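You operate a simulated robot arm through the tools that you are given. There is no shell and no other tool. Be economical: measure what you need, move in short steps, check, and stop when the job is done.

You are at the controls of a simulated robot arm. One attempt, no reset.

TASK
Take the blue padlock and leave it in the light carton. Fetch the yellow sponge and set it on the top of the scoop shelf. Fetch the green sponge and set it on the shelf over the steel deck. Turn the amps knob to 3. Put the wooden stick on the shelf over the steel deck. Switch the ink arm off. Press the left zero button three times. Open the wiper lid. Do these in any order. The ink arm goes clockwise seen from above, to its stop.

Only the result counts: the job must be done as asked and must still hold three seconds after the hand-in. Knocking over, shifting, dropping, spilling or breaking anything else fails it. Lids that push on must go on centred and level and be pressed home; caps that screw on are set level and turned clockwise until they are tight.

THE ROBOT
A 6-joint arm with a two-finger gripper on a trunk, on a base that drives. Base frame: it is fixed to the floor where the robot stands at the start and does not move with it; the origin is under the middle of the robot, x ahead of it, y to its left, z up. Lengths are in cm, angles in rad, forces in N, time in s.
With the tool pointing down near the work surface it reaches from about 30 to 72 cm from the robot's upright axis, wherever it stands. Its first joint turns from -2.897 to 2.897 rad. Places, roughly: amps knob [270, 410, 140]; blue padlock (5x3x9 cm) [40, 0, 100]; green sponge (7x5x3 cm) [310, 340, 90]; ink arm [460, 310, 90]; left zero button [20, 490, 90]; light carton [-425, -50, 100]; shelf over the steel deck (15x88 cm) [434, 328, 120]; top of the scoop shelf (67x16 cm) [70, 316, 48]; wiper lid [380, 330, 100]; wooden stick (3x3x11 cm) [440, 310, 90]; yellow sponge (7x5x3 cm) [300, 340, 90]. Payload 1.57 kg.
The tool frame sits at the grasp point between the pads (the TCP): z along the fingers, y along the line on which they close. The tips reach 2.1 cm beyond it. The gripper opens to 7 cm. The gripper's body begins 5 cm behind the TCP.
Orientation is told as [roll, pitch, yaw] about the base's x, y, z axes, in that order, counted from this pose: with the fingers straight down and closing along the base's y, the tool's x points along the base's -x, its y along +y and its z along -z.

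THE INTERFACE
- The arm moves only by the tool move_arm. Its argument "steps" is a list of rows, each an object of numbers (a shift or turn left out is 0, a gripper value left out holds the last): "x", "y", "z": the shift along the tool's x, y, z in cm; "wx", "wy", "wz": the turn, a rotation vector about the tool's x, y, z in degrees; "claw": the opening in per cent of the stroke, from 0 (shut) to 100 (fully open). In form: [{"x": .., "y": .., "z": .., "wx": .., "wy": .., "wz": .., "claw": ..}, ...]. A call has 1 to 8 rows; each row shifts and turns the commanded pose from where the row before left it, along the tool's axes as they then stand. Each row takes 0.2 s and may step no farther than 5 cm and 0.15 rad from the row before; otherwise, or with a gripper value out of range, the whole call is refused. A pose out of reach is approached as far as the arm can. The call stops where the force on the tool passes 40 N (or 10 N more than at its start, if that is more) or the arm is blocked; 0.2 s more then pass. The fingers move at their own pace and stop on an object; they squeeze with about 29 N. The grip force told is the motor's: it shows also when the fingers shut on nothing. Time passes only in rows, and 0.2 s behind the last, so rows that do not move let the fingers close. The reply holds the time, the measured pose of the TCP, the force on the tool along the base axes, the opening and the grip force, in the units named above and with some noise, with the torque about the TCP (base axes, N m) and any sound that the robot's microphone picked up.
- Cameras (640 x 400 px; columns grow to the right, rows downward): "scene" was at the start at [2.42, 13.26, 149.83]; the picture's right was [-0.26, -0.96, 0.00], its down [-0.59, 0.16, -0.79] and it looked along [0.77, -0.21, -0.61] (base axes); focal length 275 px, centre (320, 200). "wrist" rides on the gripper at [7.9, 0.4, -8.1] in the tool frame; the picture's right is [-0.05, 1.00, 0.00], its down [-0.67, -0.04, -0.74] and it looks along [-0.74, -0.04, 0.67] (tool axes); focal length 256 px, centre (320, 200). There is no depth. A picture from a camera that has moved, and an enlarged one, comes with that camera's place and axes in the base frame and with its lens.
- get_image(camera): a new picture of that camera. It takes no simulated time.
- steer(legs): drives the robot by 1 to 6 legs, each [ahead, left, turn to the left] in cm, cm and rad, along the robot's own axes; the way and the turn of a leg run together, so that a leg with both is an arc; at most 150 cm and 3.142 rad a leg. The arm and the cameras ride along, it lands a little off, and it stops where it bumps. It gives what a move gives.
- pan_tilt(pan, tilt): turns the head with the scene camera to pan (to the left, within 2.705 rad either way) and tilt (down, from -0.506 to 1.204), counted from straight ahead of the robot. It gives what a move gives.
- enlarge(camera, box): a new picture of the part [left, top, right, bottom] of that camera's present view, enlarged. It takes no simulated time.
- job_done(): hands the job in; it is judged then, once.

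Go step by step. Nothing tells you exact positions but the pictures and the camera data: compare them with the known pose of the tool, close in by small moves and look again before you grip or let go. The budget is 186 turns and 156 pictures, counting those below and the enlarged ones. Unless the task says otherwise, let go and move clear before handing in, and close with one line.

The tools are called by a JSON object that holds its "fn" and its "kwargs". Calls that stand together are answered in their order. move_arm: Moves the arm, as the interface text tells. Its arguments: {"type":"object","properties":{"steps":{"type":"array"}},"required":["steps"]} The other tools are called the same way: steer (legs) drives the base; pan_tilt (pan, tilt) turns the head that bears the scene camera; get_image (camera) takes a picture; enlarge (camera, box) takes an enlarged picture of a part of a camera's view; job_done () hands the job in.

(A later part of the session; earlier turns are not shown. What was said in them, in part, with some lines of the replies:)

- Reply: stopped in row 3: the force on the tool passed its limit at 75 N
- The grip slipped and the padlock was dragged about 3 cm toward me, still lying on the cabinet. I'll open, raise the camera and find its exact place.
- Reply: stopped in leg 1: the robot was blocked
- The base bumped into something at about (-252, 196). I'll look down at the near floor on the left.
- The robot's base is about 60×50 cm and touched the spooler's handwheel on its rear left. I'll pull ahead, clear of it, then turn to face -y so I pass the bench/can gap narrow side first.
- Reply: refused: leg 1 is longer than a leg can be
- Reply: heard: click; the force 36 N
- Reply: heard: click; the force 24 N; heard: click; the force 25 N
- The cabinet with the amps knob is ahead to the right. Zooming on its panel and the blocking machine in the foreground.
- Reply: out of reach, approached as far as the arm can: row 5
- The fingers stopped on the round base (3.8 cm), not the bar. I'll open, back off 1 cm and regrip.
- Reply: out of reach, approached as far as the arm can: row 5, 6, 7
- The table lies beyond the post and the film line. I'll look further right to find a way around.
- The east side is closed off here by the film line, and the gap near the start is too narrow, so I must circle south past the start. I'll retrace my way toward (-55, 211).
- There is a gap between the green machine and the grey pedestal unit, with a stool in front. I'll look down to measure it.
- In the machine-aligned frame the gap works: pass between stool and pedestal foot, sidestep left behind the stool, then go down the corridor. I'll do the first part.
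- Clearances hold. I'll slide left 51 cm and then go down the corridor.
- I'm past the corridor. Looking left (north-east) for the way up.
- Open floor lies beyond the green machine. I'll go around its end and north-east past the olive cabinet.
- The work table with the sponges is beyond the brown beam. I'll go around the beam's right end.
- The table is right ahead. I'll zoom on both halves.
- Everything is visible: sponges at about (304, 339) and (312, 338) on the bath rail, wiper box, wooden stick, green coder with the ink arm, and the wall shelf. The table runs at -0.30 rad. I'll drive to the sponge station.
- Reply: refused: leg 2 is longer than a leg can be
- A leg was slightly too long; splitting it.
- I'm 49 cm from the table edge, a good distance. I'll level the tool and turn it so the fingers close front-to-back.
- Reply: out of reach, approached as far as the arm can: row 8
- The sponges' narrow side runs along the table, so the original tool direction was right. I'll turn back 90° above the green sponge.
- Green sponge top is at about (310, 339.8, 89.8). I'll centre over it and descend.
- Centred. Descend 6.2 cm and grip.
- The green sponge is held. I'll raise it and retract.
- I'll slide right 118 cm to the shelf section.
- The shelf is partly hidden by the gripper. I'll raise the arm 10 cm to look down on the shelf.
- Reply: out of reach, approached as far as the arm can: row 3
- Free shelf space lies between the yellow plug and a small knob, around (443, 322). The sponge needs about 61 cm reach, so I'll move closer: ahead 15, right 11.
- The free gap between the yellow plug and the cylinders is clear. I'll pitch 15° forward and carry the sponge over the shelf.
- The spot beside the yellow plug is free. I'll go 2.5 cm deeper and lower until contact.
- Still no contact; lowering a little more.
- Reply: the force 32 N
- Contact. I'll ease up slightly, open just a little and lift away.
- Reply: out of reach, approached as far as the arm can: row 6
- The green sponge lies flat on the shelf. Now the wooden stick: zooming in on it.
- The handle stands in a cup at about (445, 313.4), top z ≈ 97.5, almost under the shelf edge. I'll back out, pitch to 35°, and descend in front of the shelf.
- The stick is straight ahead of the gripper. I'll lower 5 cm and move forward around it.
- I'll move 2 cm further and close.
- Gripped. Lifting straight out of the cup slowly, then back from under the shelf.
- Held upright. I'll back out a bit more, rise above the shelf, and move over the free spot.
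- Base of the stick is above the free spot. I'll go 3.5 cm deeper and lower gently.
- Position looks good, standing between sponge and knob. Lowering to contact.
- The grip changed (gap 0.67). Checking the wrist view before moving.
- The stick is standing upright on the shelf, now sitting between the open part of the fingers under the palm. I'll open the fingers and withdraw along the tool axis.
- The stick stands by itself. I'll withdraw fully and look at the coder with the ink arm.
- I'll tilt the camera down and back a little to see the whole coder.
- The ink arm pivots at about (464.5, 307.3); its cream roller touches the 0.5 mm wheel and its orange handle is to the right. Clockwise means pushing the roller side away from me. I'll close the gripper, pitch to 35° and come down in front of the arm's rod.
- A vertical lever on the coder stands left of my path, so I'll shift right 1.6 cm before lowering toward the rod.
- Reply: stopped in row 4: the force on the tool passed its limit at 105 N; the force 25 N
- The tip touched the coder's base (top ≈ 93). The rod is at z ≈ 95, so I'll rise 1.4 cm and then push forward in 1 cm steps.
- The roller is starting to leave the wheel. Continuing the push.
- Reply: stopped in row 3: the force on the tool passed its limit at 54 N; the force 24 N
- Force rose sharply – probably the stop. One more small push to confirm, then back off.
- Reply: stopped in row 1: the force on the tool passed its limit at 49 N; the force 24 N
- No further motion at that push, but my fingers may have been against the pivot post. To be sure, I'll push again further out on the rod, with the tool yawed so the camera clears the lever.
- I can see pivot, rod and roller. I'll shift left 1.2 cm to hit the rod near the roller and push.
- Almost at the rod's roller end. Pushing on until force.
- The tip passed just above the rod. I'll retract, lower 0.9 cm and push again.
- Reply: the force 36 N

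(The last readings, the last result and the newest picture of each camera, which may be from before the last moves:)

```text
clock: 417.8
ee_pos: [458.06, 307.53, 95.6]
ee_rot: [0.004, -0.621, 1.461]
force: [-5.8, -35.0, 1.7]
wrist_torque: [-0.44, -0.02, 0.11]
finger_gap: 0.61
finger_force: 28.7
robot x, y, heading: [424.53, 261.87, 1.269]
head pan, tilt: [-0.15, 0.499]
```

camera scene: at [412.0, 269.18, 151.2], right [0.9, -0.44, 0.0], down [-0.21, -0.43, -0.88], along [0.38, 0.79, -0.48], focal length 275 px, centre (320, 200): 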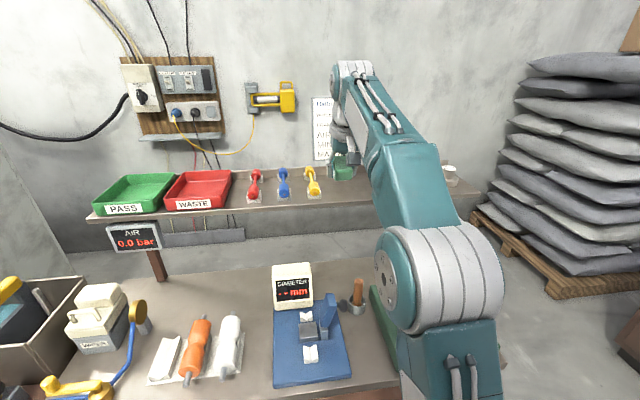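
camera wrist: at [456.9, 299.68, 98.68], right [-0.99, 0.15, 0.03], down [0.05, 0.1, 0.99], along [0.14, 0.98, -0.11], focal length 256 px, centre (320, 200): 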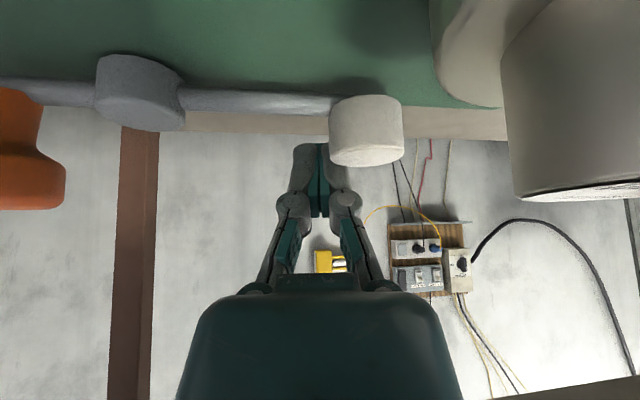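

A firm 35 N resistance near the roller end confirms the ink arm is at its stop. I'll retract and go to the wiper.

{"fn": "move_arm", "kwargs": {"steps": [{"x": 0.81, "z": -0.58}, {"x": 1.6, "z": -1.2}, {"z": -4}, {"z": -4}, {"z": -4.5}, {"z": -4.5}, {"wx": 3.5, "wz": 4.85, "z": -3}, {"wx": 3.5, "wz": 4.85, "z": -3}]}}

{"fn": "move_arm", "kwargs": {"steps": [{"x": 2, "z": -2.5, "wy": 7.5}, {"x": 3, "z": -2, "wy": 7.5}, {"x": 3, "z": -1, "wy": 7.5}, {"x": 3, "wy": 7.5}, {"wy": 5.5, "y": 4}, {"y": 4.5}, {"y": 4.5}, {}]}}

{"fn": "steer", "kwargs": {"legs": [[-8, 0, 0], [0, 62, 0]]}}

{"fn": "get_image", "kwargs": {"camera": "wrist"}}

```text
clock: 419.6
ee_pos: [456.18, 291.52, 114.68]
ee_rot: [0.001, -0.62, 1.253]
force: [0.3, -1.1, -0.2]
wrist_torque: [-0.01, -0.03, 0.03]
finger_gap: 0.0
finger_force: 28.3
robot x, y, heading: [424.76, 261.98, 1.27]
head pan, tilt: [-0.15, 0.499]
```

```text
clock: 421.4
ee_pos: [439.97, 283.39, 115.23]
ee_rot: [-0.001, -0.002, 1.256]
force: [0.2, 0.5, -0.9]
wrist_torque: [0.0, 0.03, 0.0]
finger_gap: 0.0
finger_force: 28.3
robot x, y, heading: [424.18, 262.07, 1.264]
head pan, tilt: [-0.15, 0.499]
```

```text
clock: 425.6
ee_pos: [377.7, 294.63, 115.07]
ee_rot: [0.003, -0.001, 1.256]
force: [0.6, 0.1, -0.5]
wrist_torque: [0.01, 0.0, 0.01]
finger_gap: 0.01
finger_force: 28.6
robot x, y, heading: [362.1, 273.39, 1.267]
head pan, tilt: [-0.15, 0.499]
```

```text
11 pictures are left
camera wrist: at [374.95, 287.06, 123.25], right [-0.93, 0.36, 0.0], down [0.24, 0.62, 0.75], along [0.27, 0.7, -0.67], focal length 256 px, centre (320, 200)
```

wrist: 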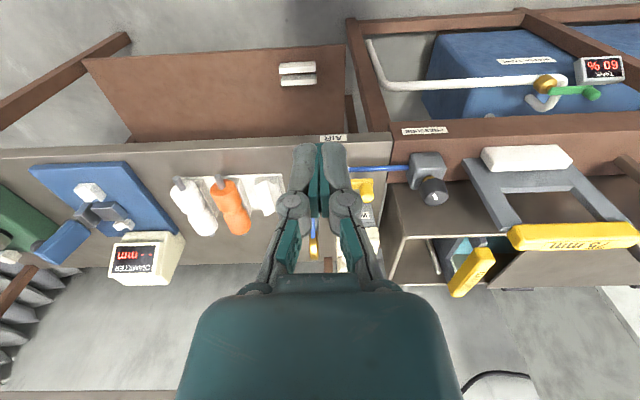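

The wiper box is hidden behind my fingers. I'll move the arm left 13 cm and look at it closely.

{"fn": "move_arm", "kwargs": {"steps": [{"y": 4.5}, {"y": 4.5}, {"y": 4.5}, {"x": 2}, {}]}}

{"fn": "enlarge", "kwargs": {"camera": "wrist", "box": [140, 120, 340, 290]}}

```text
clock: 426.8
ee_pos: [363.95, 296.81, 114.98]
ee_rot: [-0.001, -0.002, 1.257]
force: [0.2, -0.3, 0.5]
wrist_torque: [0.02, 0.02, 0.01]
finger_gap: 0.04
finger_force: 28.3
robot x, y, heading: [362.19, 273.06, 1.272]
head pan, tilt: [-0.15, 0.499]
```

```text
2.35 times, centred on (240, 205) of wrist
camera zoom: at [361.11, 289.3, 123.11], right [-0.93, 0.36, 0.0], down [0.24, 0.62, 0.75], along [0.27, 0.7, -0.67], focal length 602 px, centre (508, 188)
```

zoom: 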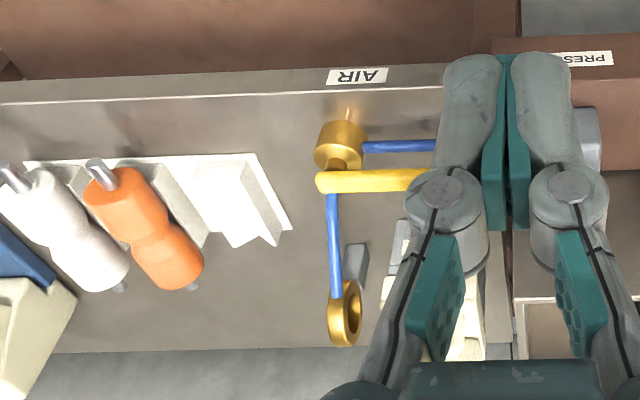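

Still covered. I'll use the scene camera.

{"fn": "pan_tilt", "kwargs": {"pan": -0.3, "tilt": 0.75}}

{"fn": "get_image", "kwargs": {"camera": "scene"}}

```text
clock: 427.5
ee_pos: [363.97, 296.86, 114.94]
ee_rot: [-0.002, -0.002, 1.257]
force: [-0.1, 0.2, 0.1]
wrist_torque: [-0.02, 0.02, 0.02]
finger_gap: 0.0
finger_force: 28.6
robot x, y, heading: [362.43, 273.14, 1.266]
head pan, tilt: [-0.3, 0.75]
```

```text
9 pictures are left
camera scene: at [350.34, 278.79, 149.01], right [0.82, -0.57, 0.0], down [-0.39, -0.56, -0.73], along [0.41, 0.6, -0.68], focal length 275 px, centre (320, 200)
```

scene: 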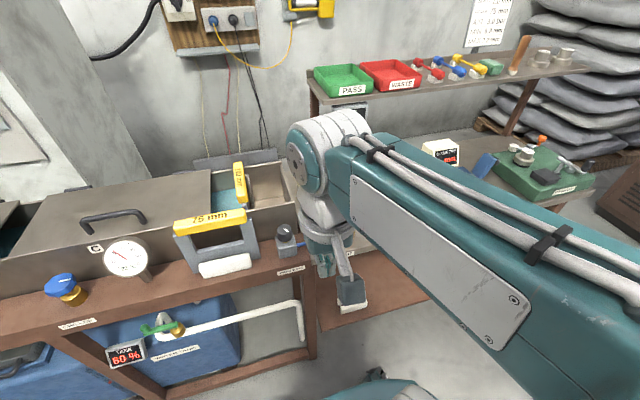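

I'll swing the arm to the right side instead, so the box appears on the clear side of the wrist view.

{"fn": "move_arm", "kwargs": {"steps": [{"y": -4.8}, {"y": -4.8}, {"y": -4.8}, {"y": -4.8}, {"y": -4.8}, {"y": -4.0}, {"z": -3}, {}]}}

{"fn": "enlarge", "kwargs": {"camera": "wrist", "box": [360, 120, 560, 290]}}

```text
clock: 429.3
ee_pos: [390.73, 288.2, 118.13]
ee_rot: [-0.001, -0.002, 1.256]
force: [-0.5, 1.0, 0.5]
wrist_torque: [0.0, 0.01, -0.02]
finger_gap: 0.0
finger_force: 28.1
robot x, y, heading: [362.08, 273.12, 1.265]
head pan, tilt: [-0.3, 0.75]
```

```text
2.35 times, centred on (460, 205) of wrist
camera zoom: at [387.93, 280.76, 126.21], right [-0.93, 0.36, 0.0], down [0.24, 0.62, 0.75], along [0.27, 0.7, -0.67], focal length 602 px, centre (-9, 188)
```

zoom: 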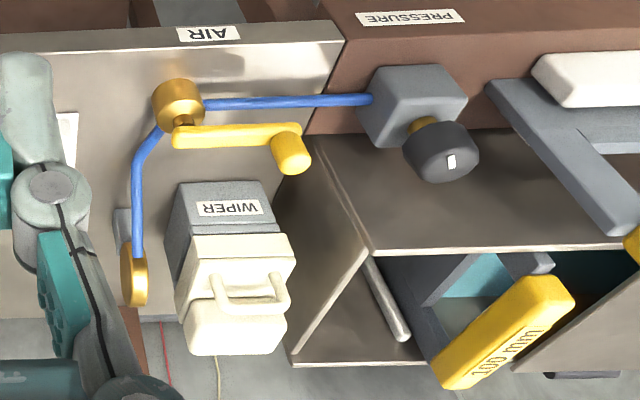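

Now I see it: a grey box with a cream hinged lid and a U-handle near its front top edge, at about (383.5, 331.3, 99). I'll drive 8 cm closer and turn the tool 90° so the fingers straddle the bar front-to-back.

{"fn": "steer", "kwargs": {"legs": [[8, 0, 0]]}}

{"fn": "move_arm", "kwargs": {"steps": [{"wz": 8.2}, {"wz": 8.2}, {"wz": 8.2}, {"wz": 8.2}, {"wz": 8.2}, {"wz": 8.2}, {"wz": 8.2}, {"wz": 8.2}]}}

{"fn": "move_arm", "kwargs": {"steps": [{"wz": 8.2, "claw": 60}, {"wz": 8.2}, {"wz": 7.3}, {"x": 4.8}, {"x": 4.8}, {"x": 4.8}, {"x": 4.5}, {}]}}

```text
clock: 430.4
ee_pos: [393.12, 295.94, 118.04]
ee_rot: [-0.001, -0.002, 1.259]
force: [0.3, 0.4, -0.4]
wrist_torque: [-0.01, 0.01, 0.01]
finger_gap: 0.02
finger_force: 28.6
robot x, y, heading: [364.6, 280.56, 1.273]
head pan, tilt: [-0.3, 0.75]
```

```text
clock: 432.2
ee_pos: [393.22, 295.87, 118.05]
ee_rot: [0.002, -0.003, 0.111]
force: [-0.3, 0.2, -0.3]
wrist_torque: [-0.02, 0.03, 0.01]
finger_gap: 0.01
finger_force: 28.7
robot x, y, heading: [364.63, 280.85, 1.27]
head pan, tilt: [-0.3, 0.75]
```

```text
clock: 434.0
ee_pos: [374.86, 301.62, 118.4]
ee_rot: [0.001, -0.002, -0.301]
force: [-0.1, -0.1, -0.3]
wrist_torque: [0.02, 0.0, 0.01]
finger_gap: 4.2
finger_force: 0.0
robot x, y, heading: [364.62, 280.61, 1.274]
head pan, tilt: [-0.3, 0.75]
```

Now forward over the box and down part-way, then a side view of the handle.

{"fn": "move_arm", "kwargs": {"steps": [{"y": 4.5}, {"y": 4.5}, {"y": 4.5}, {"y": 4.5}, {"y": 4.5}, {"y": 4.5, "z": 2}, {"y": 3.9, "z": 3}, {}]}}

{"fn": "get_image", "kwargs": {"camera": "wrist"}}

```text
clock: 435.8
ee_pos: [384.16, 331.03, 113.11]
ee_rot: [0.001, -0.001, -0.298]
force: [0.2, 0.3, -0.6]
wrist_torque: [-0.05, 0.01, 0.01]
finger_gap: 4.18
finger_force: 0.1
robot x, y, heading: [364.69, 280.75, 1.274]
head pan, tilt: [-0.3, 0.75]
```

```text
7 pictures are left
camera wrist: at [376.72, 333.64, 121.3], right [0.35, 0.94, 0.0], down [0.63, -0.23, 0.75], along [0.7, -0.26, -0.67], focal length 256 px, centre (320, 200)
```

wrist: 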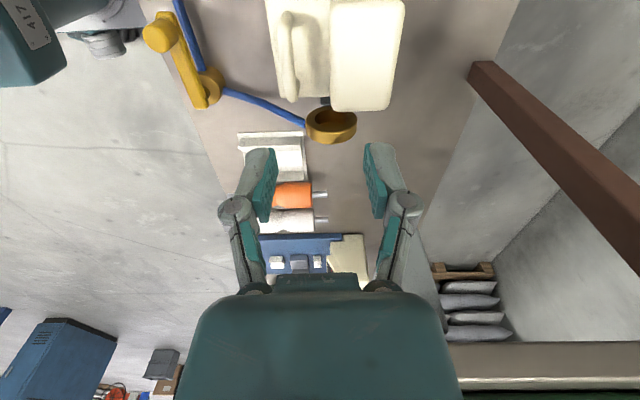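

The bar is at perp. 2.7 cm nearer me, z ≈ 100. I'll shift back, narrow the fingers, descend and close on it.

{"fn": "move_arm", "kwargs": {"steps": [{"y": -2.7, "claw": 36}, {"z": 4}, {"z": 4}, {"z": 3}, {"z": 1.3}, {"claw": 0}, {}, {}]}}

```text
clock: 437.6
ee_pos: [383.57, 328.62, 100.66]
ee_rot: [0.005, -0.002, -0.299]
force: [8.4, 25.2, -5.7]
wrist_torque: [-0.07, -0.17, -0.29]
finger_gap: 0.86
finger_force: 31.9
robot x, y, heading: [364.5, 280.18, 1.27]
head pan, tilt: [-0.3, 0.75]
```

The bar is gripped (0.86 cm). I'll lift along the expected hinge arc.

{"fn": "move_arm", "kwargs": {"steps": [{"y": 0.3, "z": -1.0}, {"y": 0.5, "z": -1.2}, {"y": 0.9, "z": -1.8}, {}]}}

```text
clock: 438.0
ee_pos: [383.42, 328.76, 101.44]
ee_rot: [0.002, 0.001, -0.301]
force: [8.5, 28.6, -24.8]
wrist_torque: [0.02, -0.08, -0.27]
finger_gap: 0.93
finger_force: 31.8
robot x, y, heading: [364.67, 280.51, 1.27]
head pan, tilt: [-0.3, 0.75]
stopped in row 2: the force on the tool passed its limit at 45 N (the readings are from after the stop); the commanded pose is now the measured one
```

There's sideways strain; I'll ease forward to relieve it, then lift again.

{"fn": "move_arm", "kwargs": {"steps": [{"y": 0.5}, {"y": 0.3}, {}]}}

{"fn": "move_arm", "kwargs": {"steps": [{"z": -0.6}, {"y": 0.2, "z": -0.8}, {"y": 0.5, "z": -1}, {"y": 0.7, "z": -1.2}, {}]}}

```text
clock: 438.8
ee_pos: [383.55, 329.14, 101.78]
ee_rot: [0.001, 0.0, -0.298]
force: [-5.2, -16.6, 12.9]
wrist_torque: [-0.01, 0.16, -0.36]
finger_gap: 0.91
finger_force: 31.9
robot x, y, heading: [364.53, 280.7, 1.274]
head pan, tilt: [-0.3, 0.75]
```

```text
clock: 439.8
ee_pos: [384.11, 330.35, 104.44]
ee_rot: [0.002, 0.0, -0.301]
force: [8.3, 20.0, -27.4]
wrist_torque: [0.22, -0.23, -0.48]
finger_gap: 0.98
finger_force: 32.0
robot x, y, heading: [364.53, 280.72, 1.268]
head pan, tilt: [-0.3, 0.75]
stopped in row 4: the force on the tool passed its limit at 41 N (the readings are from after the stop); the commanded pose is now the measured one
```

The lid is opening. It pulls forward, so I'll follow with more forward motion.

{"fn": "move_arm", "kwargs": {"steps": [{"y": 0.7}, {"y": 0.6, "z": -0.6}, {"y": 0.7, "z": -0.8}, {"y": 0.8, "z": -0.8}, {"y": 0.8, "z": -0.8}, {}]}}

```text
clock: 441.2
ee_pos: [384.95, 333.65, 107.63]
ee_rot: [0.004, -0.002, -0.3]
force: [0.2, 0.2, -0.9]
wrist_torque: [0.03, -0.01, 0.01]
finger_gap: 0.01
finger_force: 28.9
robot x, y, heading: [364.81, 280.9, 1.271]
head pan, tilt: [-0.3, 0.75]
```

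The grip slipped off. Looking at the state of the lid.

{"fn": "get_image", "kwargs": {"camera": "wrist"}}

```text
6 pictures are left
camera wrist: at [377.53, 336.3, 115.88], right [0.35, 0.94, 0.0], down [0.62, -0.23, 0.74], along [0.7, -0.25, -0.67], focal length 256 px, centre (320, 200)
```

wrist: 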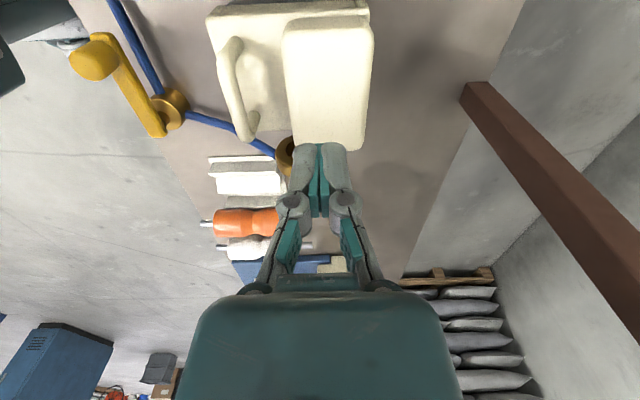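

The lid fell shut again; box is unmoved. A better grip is from the front with one finger under the bar and one above, then rotating the tool from forward to downward as the lid opens. I'll reorient.

{"fn": "move_arm", "kwargs": {"steps": [{"z": -4}, {"y": -1.5, "wx": -8.1}, {"y": -1.49, "z": -0.21, "wx": -8.1}, {"y": -1.44, "z": -0.42, "wx": -8.1}, {"y": -1.37, "z": -0.62, "wx": -8.1}, {"y": -1.27, "z": -0.8, "wx": -8.1}, {"y": -1.14, "z": -0.97, "wx": -8.1}, {"y": -0.99, "z": -1.13, "wx": -8.1}]}}

{"fn": "move_arm", "kwargs": {"steps": [{"y": -0.82, "z": -1.25, "wx": -8.1, "claw": 28}, {"y": -2.5, "z": 1.72}, {"y": -2.5, "z": 1.72}, {"y": -2.5, "z": 1.72}, {}]}}

{"fn": "get_image", "kwargs": {"camera": "wrist"}}

```text
clock: 443.0
ee_pos: [381.88, 323.76, 111.61]
ee_rot: [0.974, -0.003, -0.298]
force: [-0.4, -0.6, 0.3]
wrist_torque: [0.0, 0.0, 0.01]
finger_gap: 0.02
finger_force: 28.6
robot x, y, heading: [364.92, 280.36, 1.268]
head pan, tilt: [-0.3, 0.75]
```

```text
clock: 444.2
ee_pos: [381.01, 323.92, 102.19]
ee_rot: [1.044, 0.016, -0.272]
force: [0.5, -0.8, 0.3]
wrist_torque: [0.0, 0.02, 0.03]
finger_gap: 1.99
finger_force: 0.0
out of reach, approached as far as the arm can: row 1
robot x, y, heading: [364.37, 280.85, 1.27]
head pan, tilt: [-0.3, 0.75]
```

```text
5 pictures are left
camera wrist: at [371.67, 319.33, 106.87], right [0.2, 0.46, 0.86], down [0.47, -0.82, 0.33], along [0.86, 0.34, -0.38], focal length 256 px, centre (320, 200)
```

wrist: 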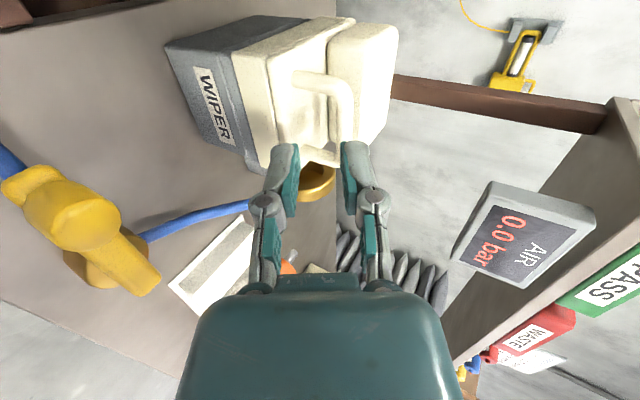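

The handle stands up from the lid, its bar 1.4 cm above my tool axis and 6 cm ahead. I'll shift up, advance and close.

{"fn": "move_arm", "kwargs": {"steps": [{"y": 1.4}, {"z": 2}, {"z": 1.8}, {"z": 1.4}, {"claw": 0}, {}, {}]}}

```text
clock: 445.8
ee_pos: [382.56, 328.91, 100.96]
ee_rot: [1.044, 0.017, -0.273]
force: [0.8, -2.0, 0.5]
wrist_torque: [0.12, 0.38, -0.3]
finger_gap: 0.9
finger_force: 31.8
robot x, y, heading: [364.47, 280.95, 1.268]
head pan, tilt: [-0.3, 0.75]
```

Firm, unstrained grip. Now I swing the lid: moving up and back while rotating the tool with it.

{"fn": "move_arm", "kwargs": {"steps": [{"y": 0.9, "z": -0.1, "wx": 4.5}, {"y": 1.2, "z": -0.12, "wx": 6}, {"y": 1.2, "z": -0.12, "wx": 6}, {"y": 1.2, "z": -0.12, "wx": 6}, {}]}}

```text
clock: 446.8
ee_pos: [382.7, 330.11, 103.09]
ee_rot: [0.834, 0.071, -0.278]
force: [26.8, 0.6, -16.3]
wrist_torque: [-0.23, 0.12, 0.48]
finger_gap: 0.98
finger_force: 32.2
out of reach, approached as far as the arm can: row 2, 3, 4
robot x, y, heading: [364.38, 280.57, 1.267]
head pan, tilt: [-0.3, 0.75]
stopped in row 4: the force on the tool passed its limit at 44 N (the readings are from after the stop); the commanded pose is now the measured one
```

Partly limited by a joint; I'll continue in smaller steps from the measured pose.

{"fn": "move_arm", "kwargs": {"steps": [{"y": 0.5, "wx": 3}, {"y": 0.6, "z": -0.1, "wx": 4}, {"y": 0.8, "z": -0.1, "wx": 5}, {"y": 0.8, "z": -0.1, "wx": 5}, {}]}}

```text
clock: 447.2
ee_pos: [382.82, 330.33, 103.18]
ee_rot: [0.809, 0.076, -0.277]
force: [24.4, 2.4, -15.3]
wrist_torque: [-0.29, -0.2, 0.02]
finger_gap: 0.95
finger_force: 31.6
out of reach, approached as far as the arm can: row 2
robot x, y, heading: [364.7, 281.01, 1.271]
head pan, tilt: [-0.3, 0.75]
stopped in row 2: the force on the tool passed its limit at 43 N (the readings are from after the stop); the commanded pose is now the measured one
```

I'll relieve the sideways load and keep the tool angle fixed, since the finger under the bar hooks it, moving only along the arc.

{"fn": "move_arm", "kwargs": {"steps": [{"x": -0.5}, {"x": -0.3}, {"y": 1.24}, {"y": 1.24}, {"y": 1.48, "z": 0.31}, {"y": 1.44, "z": 0.41}, {}]}}

```text
clock: 448.9
ee_pos: [384.4, 334.46, 107.43]
ee_rot: [0.82, 0.073, -0.268]
force: [-0.9, -3.0, 18.7]
wrist_torque: [0.06, -0.13, 0.03]
finger_gap: 0.01
finger_force: 28.2
robot x, y, heading: [365.02, 280.7, 1.267]
head pan, tilt: [-0.3, 0.75]
```

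The fingers closed past the bar, with an upward force. I need a look.

{"fn": "get_image", "kwargs": {"camera": "wrist"}}

```text
4 pictures are left
camera wrist: at [375.8, 330.88, 113.78], right [0.28, 0.63, 0.72], down [0.52, -0.73, 0.43], along [0.8, 0.26, -0.54], focal length 256 px, centre (320, 200)
```

wrist: 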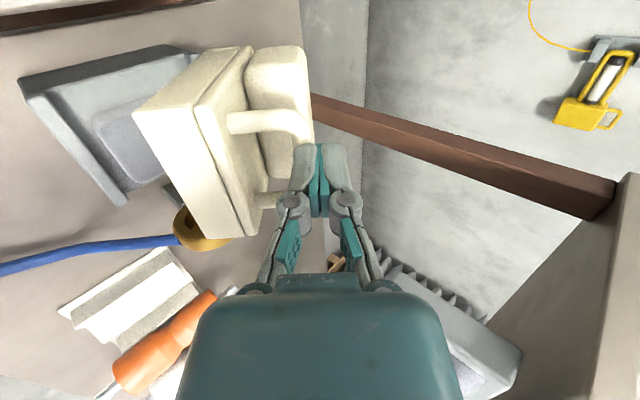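

The lid is about 47° open and my fingers are outside the handle. I'll retreat, dip below the raised lid and push it up from its front/underside.

{"fn": "move_arm", "kwargs": {"steps": [{"z": -2}, {"z": -3.5}, {"z": -3.5}, {"y": -4}, {"y": -4}, {"y": -3}, {}]}}

{"fn": "move_arm", "kwargs": {"steps": [{"z": 2.5}, {"z": 2.5}, {"z": 2}, {}]}}

```text
clock: 450.4
ee_pos: [380.9, 320.7, 105.18]
ee_rot: [0.811, 0.075, -0.267]
force: [-0.4, -0.2, 1.0]
wrist_torque: [0.0, -0.03, 0.01]
finger_gap: 0.02
finger_force: 28.5
robot x, y, heading: [364.84, 280.73, 1.268]
head pan, tilt: [-0.3, 0.75]
```

```text
clock: 451.4
ee_pos: [381.72, 325.74, 100.25]
ee_rot: [0.809, 0.076, -0.271]
force: [0.2, -0.3, 1.1]
wrist_torque: [0.0, -0.03, -0.01]
finger_gap: 0.0
finger_force: 27.8
robot x, y, heading: [364.76, 280.34, 1.271]
head pan, tilt: [-0.3, 0.75]
```

No contact yet. I'll now push forward-up.

{"fn": "move_arm", "kwargs": {"steps": [{"z": 1}, {"y": 1}, {"y": 1}, {"y": 1}, {"y": 1}, {"y": 1}, {}]}}

```text
clock: 453.1
ee_pos: [383.11, 329.84, 103.1]
ee_rot: [0.811, 0.074, -0.268]
force: [-0.5, -0.4, -0.2]
wrist_torque: [0.0, 0.01, 0.02]
finger_gap: 0.0
finger_force: 28.3
robot x, y, heading: [364.71, 281.07, 1.27]
head pan, tilt: [-0.3, 0.75]
```

Still no resistance; continuing the push.

{"fn": "move_arm", "kwargs": {"steps": [{"y": 1.2}, {"y": 1.2}, {"y": 1.2}, {"y": 1.2}, {"y": 1.2}, {}]}}

{"fn": "get_image", "kwargs": {"camera": "wrist"}}

```text
clock: 454.4
ee_pos: [384.54, 333.66, 107.47]
ee_rot: [0.809, 0.075, -0.266]
force: [-0.5, 0.1, -0.8]
wrist_torque: [0.01, -0.03, 0.01]
finger_gap: 0.01
finger_force: 29.2
robot x, y, heading: [365.0, 280.81, 1.271]
head pan, tilt: [-0.3, 0.75]
```

```text
3 pictures are left
camera wrist: at [375.85, 330.22, 114.0], right [0.29, 0.64, 0.72], down [0.53, -0.73, 0.44], along [0.8, 0.25, -0.54], focal length 256 px, centre (320, 200)
```

wrist: 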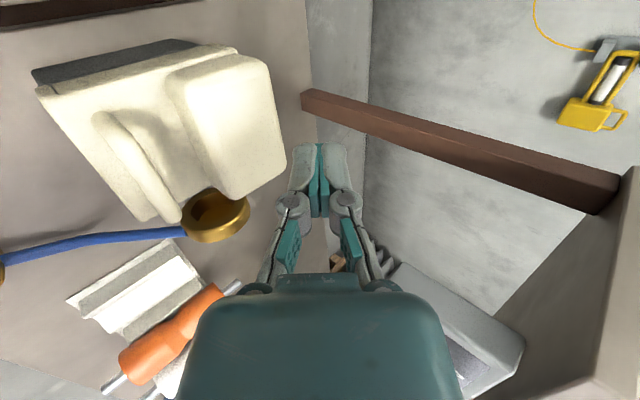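

The lid fell shut again; my path was too high. I'll regrip exactly as before and then follow a lower, more forward arc.

{"fn": "move_arm", "kwargs": {"steps": [{"z": -3}, {"z": -3, "claw": 28}, {"wx": -6.8}, {"wx": -6.8}, {"x": 0.4, "y": -3.2, "z": -0.18}, {"y": -3.2, "z": -0.18}, {"y": -3.2, "z": -0.18}, {}]}}

```text
clock: 456.2
ee_pos: [381.31, 324.42, 103.53]
ee_rot: [1.049, 0.074, -0.268]
force: [-0.4, -0.1, 0.0]
wrist_torque: [0.02, -0.01, 0.03]
finger_gap: 1.97
finger_force: 0.1
robot x, y, heading: [364.74, 280.55, 1.269]
head pan, tilt: [-0.3, 0.75]
```

In place in front of the handle. Advancing and closing.

{"fn": "move_arm", "kwargs": {"steps": [{"wy": -1.65, "wz": -2.85}, {"z": 2}, {"z": 1.8}, {"z": 1.5}, {"claw": 0}, {}, {}]}}

```text
clock: 457.9
ee_pos: [382.49, 328.91, 101.13]
ee_rot: [1.047, 0.016, -0.269]
force: [0.6, -1.0, -0.9]
wrist_torque: [0.09, 0.3, -0.46]
finger_gap: 0.92
finger_force: 32.2
robot x, y, heading: [364.87, 280.65, 1.268]
head pan, tilt: [-0.3, 0.75]
```

Gripped. Following the new arc, first 20°.

{"fn": "move_arm", "kwargs": {"steps": [{"y": 0.98, "z": 0.01}, {"y": 0.97, "z": 0.08}, {"y": 0.98, "z": 0.24}, {"y": 0.97, "z": 0.25}, {}]}}

```text
clock: 459.1
ee_pos: [383.33, 331.37, 104.0]
ee_rot: [1.046, 0.019, -0.268]
force: [10.9, 11.5, -26.7]
wrist_torque: [-0.06, 0.24, -0.18]
finger_gap: 0.98
finger_force: 32.1
robot x, y, heading: [364.86, 280.57, 1.27]
head pan, tilt: [-0.3, 0.75]
```

The pull says the arc is flatter. I'll relieve down/forward and continue with more forward motion.

{"fn": "move_arm", "kwargs": {"steps": [{"y": -0.2, "z": 0.7}, {"y": 0.6, "z": 0.65}, {"y": 0.65, "z": 0.6}, {}]}}

```text
clock: 460.1
ee_pos: [383.78, 333.04, 104.18]
ee_rot: [1.052, 0.019, -0.266]
force: [4.3, -13.0, 27.3]
wrist_torque: [0.2, 0.34, -0.02]
finger_gap: 0.93
finger_force: 31.4
robot x, y, heading: [364.7, 280.75, 1.272]
head pan, tilt: [-0.3, 0.75]
```

Now slightly low; I'll correct up and keep going.

{"fn": "move_arm", "kwargs": {"steps": [{"y": 0.45, "z": -0.25}, {"y": 0.85, "z": 0.5}, {"y": 0.85, "z": 0.55}, {}]}}

```text
clock: 461.2
ee_pos: [384.26, 334.8, 104.97]
ee_rot: [1.03, 0.019, -0.272]
force: [6.1, 0.1, -14.4]
wrist_torque: [0.0, 0.47, 0.12]
finger_gap: 0.91
finger_force: 31.9
robot x, y, heading: [364.6, 280.87, 1.269]
head pan, tilt: [-0.3, 0.75]
stopped in row 4: the force on the tool passed its limit at 41 N (the readings are from after the stop); the commanded pose is now the measured one
```

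Still holding, lid around 40°. I'll add tool rotation and go on forward.

{"fn": "move_arm", "kwargs": {"steps": [{"wx": 4}, {"y": 0.55, "z": 0.65, "wx": 3}, {"y": 0.6, "z": 0.7, "wx": 3}, {}]}}

```text
clock: 462.2
ee_pos: [384.53, 335.34, 105.0]
ee_rot: [0.928, 0.032, -0.258]
force: [28.3, -6.3, -19.5]
wrist_torque: [0.1, 0.35, 0.0]
finger_gap: 0.93
finger_force: 31.8
out of reach, approached as far as the arm can: row 2, 3
robot x, y, heading: [364.94, 280.77, 1.273]
head pan, tilt: [-0.3, 0.75]
```

Rotation hits a wrist limit, so I'll relieve the side load and continue with pure translation.

{"fn": "move_arm", "kwargs": {"steps": [{"x": -0.6}, {"y": 0.5, "z": 0.7}, {"y": 0.5, "z": 0.75}, {"y": 0.5, "z": 0.75}, {}]}}

```text
clock: 463.4
ee_pos: [385.22, 337.88, 105.15]
ee_rot: [0.934, 0.032, -0.253]
force: [16.3, -2.7, 11.6]
wrist_torque: [0.15, 0.11, -0.41]
finger_gap: 0.94
finger_force: 32.0
robot x, y, heading: [364.89, 281.07, 1.267]
head pan, tilt: [-0.3, 0.75]
```

Working. Continue forward over the top.

{"fn": "move_arm", "kwargs": {"steps": [{"x": -0.3, "y": 0.7, "z": 0.74}, {"y": 0.62, "z": 0.8}, {"y": 0.58, "z": 0.82}, {"y": 0.52, "z": 0.86}, {}]}}

```text
clock: 464.0
ee_pos: [385.87, 339.35, 104.92]
ee_rot: [0.925, 0.033, -0.253]
force: [-1.6, -21.6, 13.7]
wrist_torque: [-2.28, 1.32, 0.48]
finger_gap: 0.9
finger_force: 32.5
robot x, y, heading: [364.86, 280.77, 1.269]
head pan, tilt: [-0.3, 0.75]
stopped in row 3: the force on the tool passed its limit at 47 N (the readings are from after the stop); the commanded pose is now the measured one
```

High torque – the lid's edge presses on the fingers, so it's near 75°. I'll rotate the tool more upright and push on.

{"fn": "move_arm", "kwargs": {"steps": [{"wx": 4}, {"wx": 4}, {}]}}

```text
clock: 464.8
ee_pos: [385.82, 339.75, 104.84]
ee_rot: [0.869, 0.05, -0.236]
force: [25.0, -12.4, -3.9]
wrist_torque: [-0.17, 0.44, 0.26]
finger_gap: 0.95
finger_force: 32.3
out of reach, approached as far as the arm can: row 2
robot x, y, heading: [364.7, 280.7, 1.263]
head pan, tilt: [-0.3, 0.75]
```

{"fn": "move_arm", "kwargs": {"steps": [{"x": -0.5}, {"y": 0.6, "z": 0.65}, {"y": 0.58, "z": 0.7}, {"y": 0.5, "z": 0.75}, {}]}}

```text
clock: 465.4
ee_pos: [385.83, 339.9, 104.79]
ee_rot: [0.864, 0.048, -0.23]
force: [6.6, -20.6, 9.2]
wrist_torque: [-1.98, 0.58, -0.06]
finger_gap: 0.94
finger_force: 31.8
robot x, y, heading: [364.98, 280.71, 1.271]
head pan, tilt: [-0.3, 0.75]
stopped in row 2: the force on the tool passed its limit at 45 N (the readings are from after the stop); the commanded pose is now the measured one
```

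The grip and the lid's edge are locking together. I'll loosen the fingers slightly, back 0.8 cm along the tool, and push with the lower finger hooked behind the bar.

{"fn": "move_arm", "kwargs": {"steps": [{"claw": 19}, {"z": -0.8}, {"y": 0.6, "z": 0.5}, {"y": 0.7, "z": 0.7}, {"y": 0.7, "z": 0.75}, {}]}}

```text
clock: 466.8
ee_pos: [386.32, 342.1, 105.12]
ee_rot: [0.86, 0.047, -0.23]
force: [9.2, -19.8, -18.9]
wrist_torque: [-0.78, 0.05, 0.84]
finger_gap: 3.6
finger_force: 17.0
robot x, y, heading: [365.04, 280.92, 1.269]
head pan, tilt: [-0.3, 0.75]
```

Progress; pushing a little further.

{"fn": "move_arm", "kwargs": {"steps": [{"y": 0.6, "z": 0.5}, {"y": 0.7, "z": 0.7}, {"y": 0.6, "z": 0.8}, {}]}}

```text
clock: 467.3
ee_pos: [386.61, 342.96, 105.03]
ee_rot: [0.848, 0.045, -0.228]
force: [8.9, -22.3, -0.2]
wrist_torque: [-2.1, 0.17, 0.88]
finger_gap: 4.06
finger_force: 20.4
robot x, y, heading: [365.14, 280.54, 1.27]
head pan, tilt: [-0.3, 0.75]
stopped in row 2: the force on the tool passed its limit at 41 N (the readings are from after the stop); the commanded pose is now the measured one
```

Let me see the lid's state now.

{"fn": "get_image", "kwargs": {"camera": "wrist"}}

```text
2 pictures are left
camera wrist: at [377.88, 338.97, 111.11], right [0.23, 0.62, 0.75], down [0.54, -0.72, 0.43], along [0.81, 0.3, -0.5], focal length 256 px, centre (320, 200)
```

wrist: 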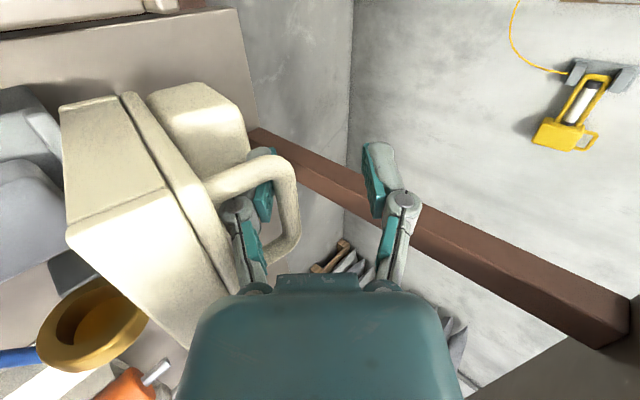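

The lid is at about 66° with my lower finger hooked inside the handle; the palm is probably pressing on the handle leg. I'll retract 1.8 cm along the tool and push forward again.

{"fn": "move_arm", "kwargs": {"steps": [{"z": -1.0}, {"z": -0.8}, {"y": 0.68, "z": 0.47}, {"y": 0.68, "z": 0.47}, {"y": 0.66, "z": 0.5}, {"y": 0.64, "z": 0.52}, {}]}}

```text
clock: 467.8
ee_pos: [386.37, 341.82, 105.04]
ee_rot: [0.831, 0.049, -0.227]
force: [3.6, -13.6, -11.7]
wrist_torque: [-0.66, 0.0, 0.58]
finger_gap: 2.87
finger_force: 11.3
robot x, y, heading: [364.95, 280.27, 1.265]
head pan, tilt: [-0.3, 0.75]
stopped in row 2: the force on the tool passed its limit at 44 N (the readings are from after the stop); the commanded pose is now the measured one
```

{"fn": "move_arm", "kwargs": {"steps": [{"claw": 45}, {"z": -0.8}, {"y": 0.5}, {}]}}

```text
clock: 468.8
ee_pos: [386.37, 341.61, 105.92]
ee_rot: [0.833, 0.048, -0.227]
force: [4.9, -9.7, -22.9]
wrist_torque: [0.07, -0.28, 0.15]
finger_gap: 4.36
finger_force: 8.6
robot x, y, heading: [364.77, 280.7, 1.268]
head pan, tilt: [-0.3, 0.75]
```

{"fn": "move_arm", "kwargs": {"steps": [{"y": -0.3, "z": 0.3}, {"y": 0.43, "z": 0.9}, {"y": 0.43, "z": 0.9}, {"y": 0.4, "z": 0.9}, {}]}}

```text
clock: 470.0
ee_pos: [387.09, 344.43, 104.8]
ee_rot: [0.837, 0.048, -0.228]
force: [20.6, -19.6, 3.2]
wrist_torque: [-1.65, 0.08, 0.93]
finger_gap: 5.37
finger_force: 15.9
robot x, y, heading: [364.83, 280.12, 1.264]
head pan, tilt: [-0.3, 0.75]
```

The finger is wedged between bar and lid edge; the tool must turn more upright with the lid. Trying rotation in steps while easing back.

{"fn": "move_arm", "kwargs": {"steps": [{"z": -0.8, "claw": 60}, {"wx": 5}, {"wx": 5}, {"wx": 5}, {}]}}

```text
clock: 471.0
ee_pos: [386.69, 343.5, 105.11]
ee_rot: [0.578, 0.043, -0.228]
force: [11.1, -9.3, -6.0]
wrist_torque: [-0.18, -0.12, 0.33]
finger_gap: 4.69
finger_force: 3.6
robot x, y, heading: [364.67, 280.3, 1.27]
head pan, tilt: [-0.3, 0.75]
stopped in row 5: the force on the tool passed its limit at 58 N (the readings are from after the stop); the commanded pose is now the measured one
```

Rotation worked (tool now 33° from vertical). Push forward again.

{"fn": "move_arm", "kwargs": {"steps": [{"y": 0.8, "z": 0.5}, {"y": 0.8, "z": 0.6}, {"y": 0.8, "z": 0.6}, {}]}}

```text
clock: 471.5
ee_pos: [386.96, 344.31, 104.71]
ee_rot: [0.57, 0.036, -0.223]
force: [9.3, -10.5, -3.9]
wrist_torque: [-0.52, 0.17, 0.66]
finger_gap: 4.99
finger_force: 5.8
robot x, y, heading: [364.39, 280.58, 1.27]
head pan, tilt: [-0.3, 0.75]
stopped in row 2: the force on the tool passed its limit at 54 N (the readings are from after the stop); the commanded pose is now the measured one
```

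{"fn": "move_arm", "kwargs": {"steps": [{"z": -0.4}, {"wx": 5}, {"wx": 5}, {}]}}

{"fn": "move_arm", "kwargs": {"steps": [{"y": 0.8, "z": 0.1}, {"y": 0.8, "z": 0.2}, {"y": 0.8, "z": 0.3}, {}]}}

```text
clock: 472.5
ee_pos: [387.02, 344.18, 105.27]
ee_rot: [0.402, 0.04, -0.225]
force: [9.9, -3.6, 1.8]
wrist_torque: [-0.24, -0.17, 0.18]
finger_gap: 4.31
finger_force: 0.8
robot x, y, heading: [364.91, 280.41, 1.267]
head pan, tilt: [-0.3, 0.75]
```

```text
clock: 473.5
ee_pos: [387.38, 346.63, 105.57]
ee_rot: [0.399, 0.038, -0.224]
force: [-0.9, 1.1, 0.5]
wrist_torque: [-0.01, 0.01, 0.02]
finger_gap: 4.21
finger_force: 0.1
robot x, y, heading: [364.96, 280.62, 1.267]
head pan, tilt: [-0.3, 0.75]
```

All load vanished – the lid probably went past vertical. I'll withdraw upward and look.

{"fn": "move_arm", "kwargs": {"steps": [{"z": -1.5}, {"z": -3}, {"z": -4}, {"y": -3, "z": -3}, {"y": -4}, {"y": -4}, {}]}}

{"fn": "get_image", "kwargs": {"camera": "wrist"}}

```text
clock: 475.1
ee_pos: [384.24, 332.38, 111.69]
ee_rot: [0.398, 0.04, -0.224]
force: [-0.1, -0.6, 0.4]
wrist_torque: [0.0, -0.02, 0.0]
finger_gap: 4.22
finger_force: 0.1
robot x, y, heading: [364.63, 280.45, 1.269]
head pan, tilt: [-0.3, 0.75]
```

```text
1 pictures are left
camera wrist: at [376.25, 331.34, 119.77], right [0.27, 0.88, 0.39], down [0.6, -0.47, 0.65], along [0.75, 0.06, -0.66], focal length 256 px, centre (320, 200)
```

wrist: 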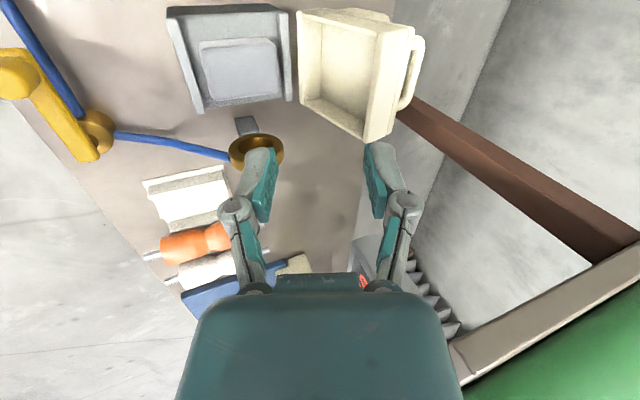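

The wiper lid stands fully open. Now the yellow sponge: I'll retract, straighten the tool and turn it forward again.

{"fn": "move_arm", "kwargs": {"steps": [{"y": -4, "z": -2}, {"y": -4, "z": -2}, {"y": -4, "wx": 7.6}, {"y": -4, "wx": 7.6}, {"y": -4, "wx": 7.6}, {"y": -4}, {"wz": -8.2}, {"wz": -8.2}]}}

{"fn": "move_arm", "kwargs": {"steps": [{"wz": -8.2, "claw": 100}, {"wz": -8.2}, {"wz": -8.2}, {"wz": -8.2}, {"wz": -8.2}, {"wz": -8.2}, {"wz": -8.2}, {"wz": -8.2}]}}

{"fn": "steer", "kwargs": {"legs": [[-15, 0, 0], [0, 72, 0]]}}

```text
clock: 476.9
ee_pos: [378.7, 308.35, 109.37]
ee_rot: [0.014, 0.037, 0.066]
force: [-0.8, 1.0, 0.0]
wrist_torque: [0.0, 0.03, -0.01]
finger_gap: 4.19
finger_force: 0.0
robot x, y, heading: [364.53, 280.38, 1.264]
head pan, tilt: [-0.3, 0.75]
```

```text
clock: 478.7
ee_pos: [378.79, 308.52, 109.19]
ee_rot: [0.039, 0.007, 1.213]
force: [-0.5, 0.8, 0.6]
wrist_torque: [0.01, -0.02, 0.02]
finger_gap: 6.98
finger_force: 0.0
robot x, y, heading: [364.66, 280.84, 1.271]
head pan, tilt: [-0.3, 0.75]
```

```text
clock: 483.6
ee_pos: [305.85, 315.55, 109.32]
ee_rot: [0.041, 0.005, 1.212]
force: [0.3, 0.5, 0.1]
wrist_torque: [0.01, 0.01, 0.0]
finger_gap: 6.97
finger_force: 0.1
robot x, y, heading: [291.55, 287.65, 1.271]
head pan, tilt: [-0.3, 0.75]
```

In front of the yellow sponge at (300.7, 342.7), which lies turned about 8°. I'll align, move over it and descend as with the green one.

{"fn": "move_arm", "kwargs": {"steps": [{"wx": 2.3, "wz": -5.6}, {"wz": -5.7}, {"x": -4.4, "y": 1.57}, {"x": -4.4, "y": 1.57}, {"x": -4.4, "y": 1.57}, {"x": -4.4, "y": 1.57}, {"x": -4.4, "y": 1.57}, {"x": -4.0, "y": 1.5}]}}

{"fn": "move_arm", "kwargs": {"steps": [{}]}}

```text
clock: 485.4
ee_pos: [300.65, 342.76, 109.42]
ee_rot: [-0.001, 0.004, 1.405]
force: [-0.8, 0.1, 0.5]
wrist_torque: [0.02, -0.01, 0.02]
finger_gap: 6.99
finger_force: 0.1
robot x, y, heading: [291.8, 288.05, 1.267]
head pan, tilt: [-0.3, 0.75]
```

```text
clock: 485.8
ee_pos: [300.75, 342.83, 109.35]
ee_rot: [-0.002, 0.004, 1.406]
force: [0.2, 0.7, 0.4]
wrist_torque: [0.0, 0.01, 0.02]
finger_gap: 6.99
finger_force: 0.0
robot x, y, heading: [291.47, 287.51, 1.269]
head pan, tilt: [-0.3, 0.75]
```

{"fn": "move_arm", "kwargs": {"steps": [{"z": 4.5}, {"z": 4.5}, {"z": 4.5}, {"z": 4.0}, {"z": 1.4}, {"z": 0.8}, {}]}}

{"fn": "move_arm", "kwargs": {"steps": [{"claw": 0}, {}, {}, {"z": -1.5}, {"z": -2.5}, {}]}}

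```text
clock: 487.4
ee_pos: [300.7, 342.86, 89.31]
ee_rot: [-0.003, 0.002, 1.409]
force: [0.2, -0.6, 0.0]
wrist_torque: [0.0, 0.01, -0.01]
finger_gap: 7.0
finger_force: 0.1
robot x, y, heading: [291.57, 287.64, 1.268]
head pan, tilt: [-0.3, 0.75]
```

```text
clock: 488.1
ee_pos: [300.59, 342.99, 89.85]
ee_rot: [-0.001, -0.006, 1.408]
force: [-3.8, -5.6, 11.9]
wrist_torque: [-0.23, 0.11, -0.05]
finger_gap: 4.23
finger_force: 29.1
robot x, y, heading: [291.91, 287.58, 1.269]
head pan, tilt: [-0.3, 0.75]
stopped in row 3: the force on the tool passed its limit at 41 N (the readings are from after the stop); the commanded pose is now the measured one
```

The yellow sponge is gripped (4.2 cm). Lifting.

{"fn": "move_arm", "kwargs": {"steps": [{"z": -1}, {"z": -2.5}, {"z": -4.5}, {"z": -4.5}, {"z": -4.5}, {"z": -4.5}, {}]}}

{"fn": "move_arm", "kwargs": {"steps": [{"z": -4, "x": 2.5}, {"z": -4, "x": 2.5}, {"x": 4.6}, {"x": 4.6}, {"x": 4}, {"wz": 4}, {"wz": 4}, {}]}}

```text
clock: 489.7
ee_pos: [300.71, 342.79, 111.12]
ee_rot: [0.001, -0.002, 1.408]
force: [0.6, -0.4, 0.2]
wrist_torque: [-0.02, -0.02, 0.03]
finger_gap: 4.2
finger_force: 28.7
robot x, y, heading: [291.83, 287.57, 1.271]
head pan, tilt: [-0.3, 0.75]
```

```text
clock: 491.5
ee_pos: [297.68, 324.84, 119.07]
ee_rot: [0.001, -0.006, 1.269]
force: [0.0, 0.2, 0.4]
wrist_torque: [0.0, 0.02, 0.01]
finger_gap: 4.17
finger_force: 29.5
robot x, y, heading: [292.03, 287.29, 1.276]
head pan, tilt: [-0.3, 0.75]
```

Sponge in hand. I'll retrace my known route back, first around the brown beam.

{"fn": "steer", "kwargs": {"legs": [[-33, 0, 0], [-29.8, -74, 0], [-29.8, -74, 0], [-78.5, -42, 0], [-78.5, -42, 0]]}}

```text
clock: 510.0
ee_pos: [448.98, 20.85, 119.1]
ee_rot: [0.0, -0.005, 1.305]
force: [0.0, 0.3, -0.4]
wrist_torque: [0.02, 0.02, 0.0]
finger_gap: 4.08
finger_force: 28.5
robot x, y, heading: [444.36, -16.73, 1.309]
head pan, tilt: [-0.3, 0.75]
```

{"fn": "steer", "kwargs": {"legs": [[-86.8, 86.7, 0], [-86.8, 86.7, 0], [-110.4, 59.5, 0]]}}

```text
clock: 528.0
ee_pos: [151.26, -197.99, 118.93]
ee_rot: [0.0, -0.005, 1.349]
force: [0.4, 0.3, -0.2]
wrist_torque: [0.02, -0.01, -0.01]
finger_gap: 4.09
finger_force: 28.9
robot x, y, heading: [148.53, -235.38, 1.347]
head pan, tilt: [-0.3, 0.75]
```

{"fn": "steer", "kwargs": {"legs": [[0, 0, -0.085], [-111.3, 57.4, 0], [-24.3, 76.2, 0]]}}

```text
clock: 538.8
ee_pos: [-15.35, -288.62, 119.08]
ee_rot: [0.003, -0.006, 1.266]
force: [0.1, -0.7, -0.3]
wrist_torque: [0.03, -0.03, 0.02]
finger_gap: 4.06
finger_force: 29.5
robot x, y, heading: [-21.38, -325.63, 1.265]
head pan, tilt: [-0.3, 0.75]
```

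{"fn": "steer", "kwargs": {"legs": [[0, 49.5, 0], [20.8, 0, 0]]}}

```text
clock: 543.0
ee_pos: [-56.65, -253.51, 119.04]
ee_rot: [-0.001, -0.004, 1.261]
force: [-1.0, -0.2, -0.7]
wrist_torque: [-0.03, 0.0, 0.01]
finger_gap: 4.1
finger_force: 29.0
robot x, y, heading: [-62.94, -290.52, 1.263]
head pan, tilt: [-0.3, 0.75]
```

{"fn": "steer", "kwargs": {"legs": [[129.5, 2, 0]]}}

```text
clock: 549.6
ee_pos: [-19.06, -127.83, 119.04]
ee_rot: [-0.002, -0.007, 1.264]
force: [-0.8, -0.6, -0.4]
wrist_torque: [0.0, -0.02, 0.02]
finger_gap: 4.08
finger_force: 28.9
robot x, y, heading: [-25.34, -164.92, 1.275]
head pan, tilt: [-0.3, 0.75]
```

{"fn": "steer", "kwargs": {"legs": [[-1, 50.7, 0]]}}

```text
clock: 552.6
ee_pos: [-67.88, -113.36, 119.19]
ee_rot: [0.002, -0.006, 1.271]
force: [0.7, 0.5, -1.2]
wrist_torque: [-0.01, -0.01, 0.01]
finger_gap: 4.07
finger_force: 28.9
robot x, y, heading: [-73.84, -150.55, 1.271]
head pan, tilt: [-0.3, 0.75]
```

{"fn": "steer", "kwargs": {"legs": [[64, 0, 0], [32, 29, 0], [0, 0, 0.3], [114, 9.5, 0]]}}

```text
clock: 564.8
ee_pos: [-90.56, 101.92, 119.03]
ee_rot: [-0.014, -0.006, 1.572]
force: [0.0, 0.0, -1.3]
wrist_torque: [0.03, 0.01, 0.02]
finger_gap: 4.1
finger_force: 28.7
robot x, y, heading: [-83.77, 64.83, 1.572]
head pan, tilt: [-0.3, 0.75]
```

{"fn": "steer", "kwargs": {"legs": [[115, 1, 0], [31, -29, 0], [0, -38, 0], [128, 0, 0], [0, 0, -1.86]]}}

```text
clock: 585.4
ee_pos: [23.38, 335.16, 118.91]
ee_rot: [-0.014, -0.005, -0.282]
force: [1.3, -0.2, 0.4]
wrist_torque: [0.0, 0.0, 0.02]
finger_gap: 4.08
finger_force: 29.4
robot x, y, heading: [-14.32, 339.25, -0.286]
head pan, tilt: [-0.3, 0.75]
```

I'm beside the extruder. The north 24 cm of the scoop shelf was free of bowls. I'll drive up to face that spot and use my last picture there.

{"fn": "steer", "kwargs": {"legs": [[31.6, 23.3, 0]]}}

{"fn": "get_image", "kwargs": {"camera": "wrist"}}

```text
clock: 587.9
ee_pos: [60.28, 348.82, 118.95]
ee_rot: [-0.011, -0.003, -0.275]
force: [-0.3, 0.4, 0.3]
wrist_torque: [0.0, 0.06, -0.04]
finger_gap: 4.1
finger_force: 29.2
robot x, y, heading: [22.75, 352.71, -0.271]
head pan, tilt: [-0.3, 0.75]
```

```text
0 pictures are left
camera wrist: at [52.74, 351.49, 127.15], right [0.32, 0.95, -0.01], down [0.63, -0.21, 0.75], along [0.71, -0.25, -0.66], focal length 256 px, centre (320, 200)
```

wrist: 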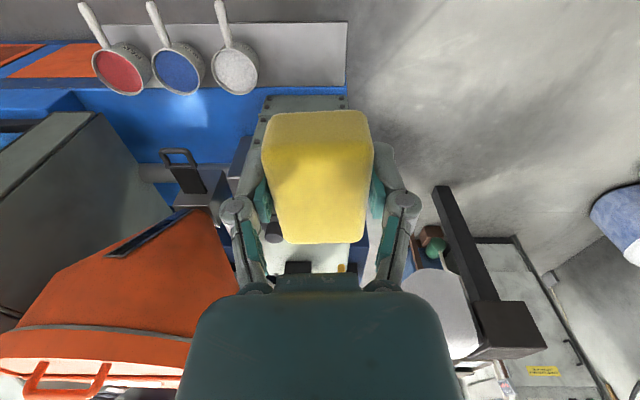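

The free end of the shelf spans about y 325–349; I'll aim at (77, 336.7). Moving over it at height first.

{"fn": "move_arm", "kwargs": {"steps": [{"x": -3.9, "y": -1.42}, {"x": -3.9, "y": -1.42}, {"x": -3.9, "y": -1.42}, {"x": -3.9, "y": -1.42}, {"x": -3.8, "y": -1.42}, {"z": 4.5}, {"z": 4.5}, {}]}}

{"fn": "move_arm", "kwargs": {"steps": [{"z": 4.8}, {"z": 4.8}, {"z": 4.8}, {"z": 4.8}, {"z": 4.8}, {"z": 4.8}, {"z": 4.8}, {"z": 4.8}]}}

```text
clock: 589.7
ee_pos: [77.01, 336.77, 110.3]
ee_rot: [-0.013, -0.006, -0.276]
force: [0.2, 0.5, -0.3]
wrist_torque: [-0.03, -0.02, 0.01]
finger_gap: 4.09
finger_force: 28.9
robot x, y, heading: [22.44, 352.62, -0.276]
head pan, tilt: [-0.3, 0.75]
```

```text
clock: 591.5
ee_pos: [77.29, 336.31, 71.84]
ee_rot: [-0.013, -0.006, -0.276]
force: [0.5, 0.0, 0.2]
wrist_torque: [0.04, 0.0, -0.04]
finger_gap: 4.06
finger_force: 29.8
robot x, y, heading: [22.57, 352.69, -0.276]
head pan, tilt: [-0.3, 0.75]
```

{"fn": "move_arm", "kwargs": {"steps": [{"z": 4.5}, {"z": 4.5}, {"z": 3.5}, {"z": 2}, {"z": 1}, {}]}}

{"fn": "move_arm", "kwargs": {"steps": [{"z": 0.6}, {"z": 0.6}, {"z": 0.6}, {"z": 0.5}, {"z": 0.5}, {}]}}

```text
clock: 592.9
ee_pos: [77.16, 336.15, 56.34]
ee_rot: [-0.012, -0.006, -0.275]
force: [0.3, -0.5, -0.1]
wrist_torque: [-0.01, 0.02, -0.03]
finger_gap: 4.05
finger_force: 28.8
robot x, y, heading: [22.49, 352.74, -0.276]
head pan, tilt: [-0.3, 0.75]
```

```text
clock: 594.3
ee_pos: [77.13, 336.0, 53.66]
ee_rot: [-0.015, -0.004, -0.278]
force: [0.3, 0.8, -0.7]
wrist_torque: [-0.02, 0.0, 0.02]
finger_gap: 4.11
finger_force: 28.5
robot x, y, heading: [22.78, 352.19, -0.273]
head pan, tilt: [-0.3, 0.75]
```

{"fn": "move_arm", "kwargs": {"steps": [{"z": 0.5}, {"z": 0.5}, {"z": 0.5}, {"z": 0.5}, {}]}}

```text
clock: 595.5
ee_pos: [77.21, 336.07, 51.5]
ee_rot: [-0.015, -0.004, -0.274]
force: [0.7, 0.1, -0.7]
wrist_torque: [0.03, -0.02, 0.04]
finger_gap: 4.08
finger_force: 29.7
robot x, y, heading: [22.78, 352.26, -0.276]
head pan, tilt: [-0.3, 0.75]
```

{"fn": "move_arm", "kwargs": {"steps": [{"z": 0.4}, {"z": 0.4}, {"z": 0.4}, {"z": 0.4}, {}]}}

```text
clock: 596.7
ee_pos: [77.05, 336.03, 49.86]
ee_rot: [-0.014, -0.005, -0.277]
force: [-0.5, 0.6, -1.1]
wrist_torque: [-0.02, -0.03, 0.0]
finger_gap: 4.08
finger_force: 29.0
robot x, y, heading: [22.59, 352.12, -0.273]
head pan, tilt: [-0.3, 0.75]
```

{"fn": "move_arm", "kwargs": {"steps": [{"z": 0.4}, {"z": 0.4}, {"z": 0.4}, {"z": 0.4}, {"z": 0.4}, {}]}}

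```text
clock: 597.1
ee_pos: [77.11, 335.93, 49.84]
ee_rot: [-0.015, -0.004, -0.275]
force: [-9.6, 3.4, 20.2]
wrist_torque: [0.61, 0.07, 0.25]
finger_gap: 4.07
finger_force: 29.0
robot x, y, heading: [22.64, 352.43, -0.276]
head pan, tilt: [-0.3, 0.75]
stopped in row 2: the force on the tool passed its limit at 52 N (the readings are from after the stop); the commanded pose is now the measured one
```

Contact with the shelf. Releasing and lifting away.

{"fn": "move_arm", "kwargs": {"steps": [{"z": -0.2}, {"claw": 85}, {}, {}, {"z": -1.5}, {"z": -3}, {"z": -4.5}, {"z": -4.5}]}}

{"fn": "move_arm", "kwargs": {"steps": [{"z": -4.8}, {"z": -4.8}, {"z": -4.8}, {"z": -4.8}, {"z": -4.8}, {"z": -4.8}, {"x": 3, "z": -3}, {"x": 4}]}}

```text
clock: 598.9
ee_pos: [77.18, 336.32, 63.58]
ee_rot: [-0.014, -0.001, -0.274]
force: [0.0, -0.3, 0.0]
wrist_torque: [0.0, -0.01, 0.01]
finger_gap: 5.98
finger_force: 0.0
robot x, y, heading: [22.46, 352.47, -0.279]
head pan, tilt: [-0.3, 0.75]
```

```text
clock: 600.7
ee_pos: [70.36, 338.53, 95.42]
ee_rot: [-0.014, -0.004, -0.274]
force: [-0.3, -0.2, -1.3]
wrist_torque: [0.01, -0.02, -0.02]
finger_gap: 5.93
finger_force: 0.1
robot x, y, heading: [22.55, 352.27, -0.275]
head pan, tilt: [-0.3, 0.75]
```

All eight jobs have been carried out and the arm is clear, so I'm handing in; the sponge's release on the scoop shelf was by force and finger readings only, as no pictures were left.

{"fn": "job_done", "kwargs": {}}

```text
The job is handed in.
```

All eight jobs were carried out and handed in; I saw the padlock, green sponge, stick and wiper lid in place, but the yellow sponge on the scoop shelf, the amps knob at 3 (judged from the pointer angle, ammeter at about 9), the ink arm at its stop and the three zero clicks rest on readings, and along the way I bumped the red stop button, the base hit a spooler's handwheel, I dragged the padlock about 3 cm before regripping it, and the gripper pressed hard on the coder's base.
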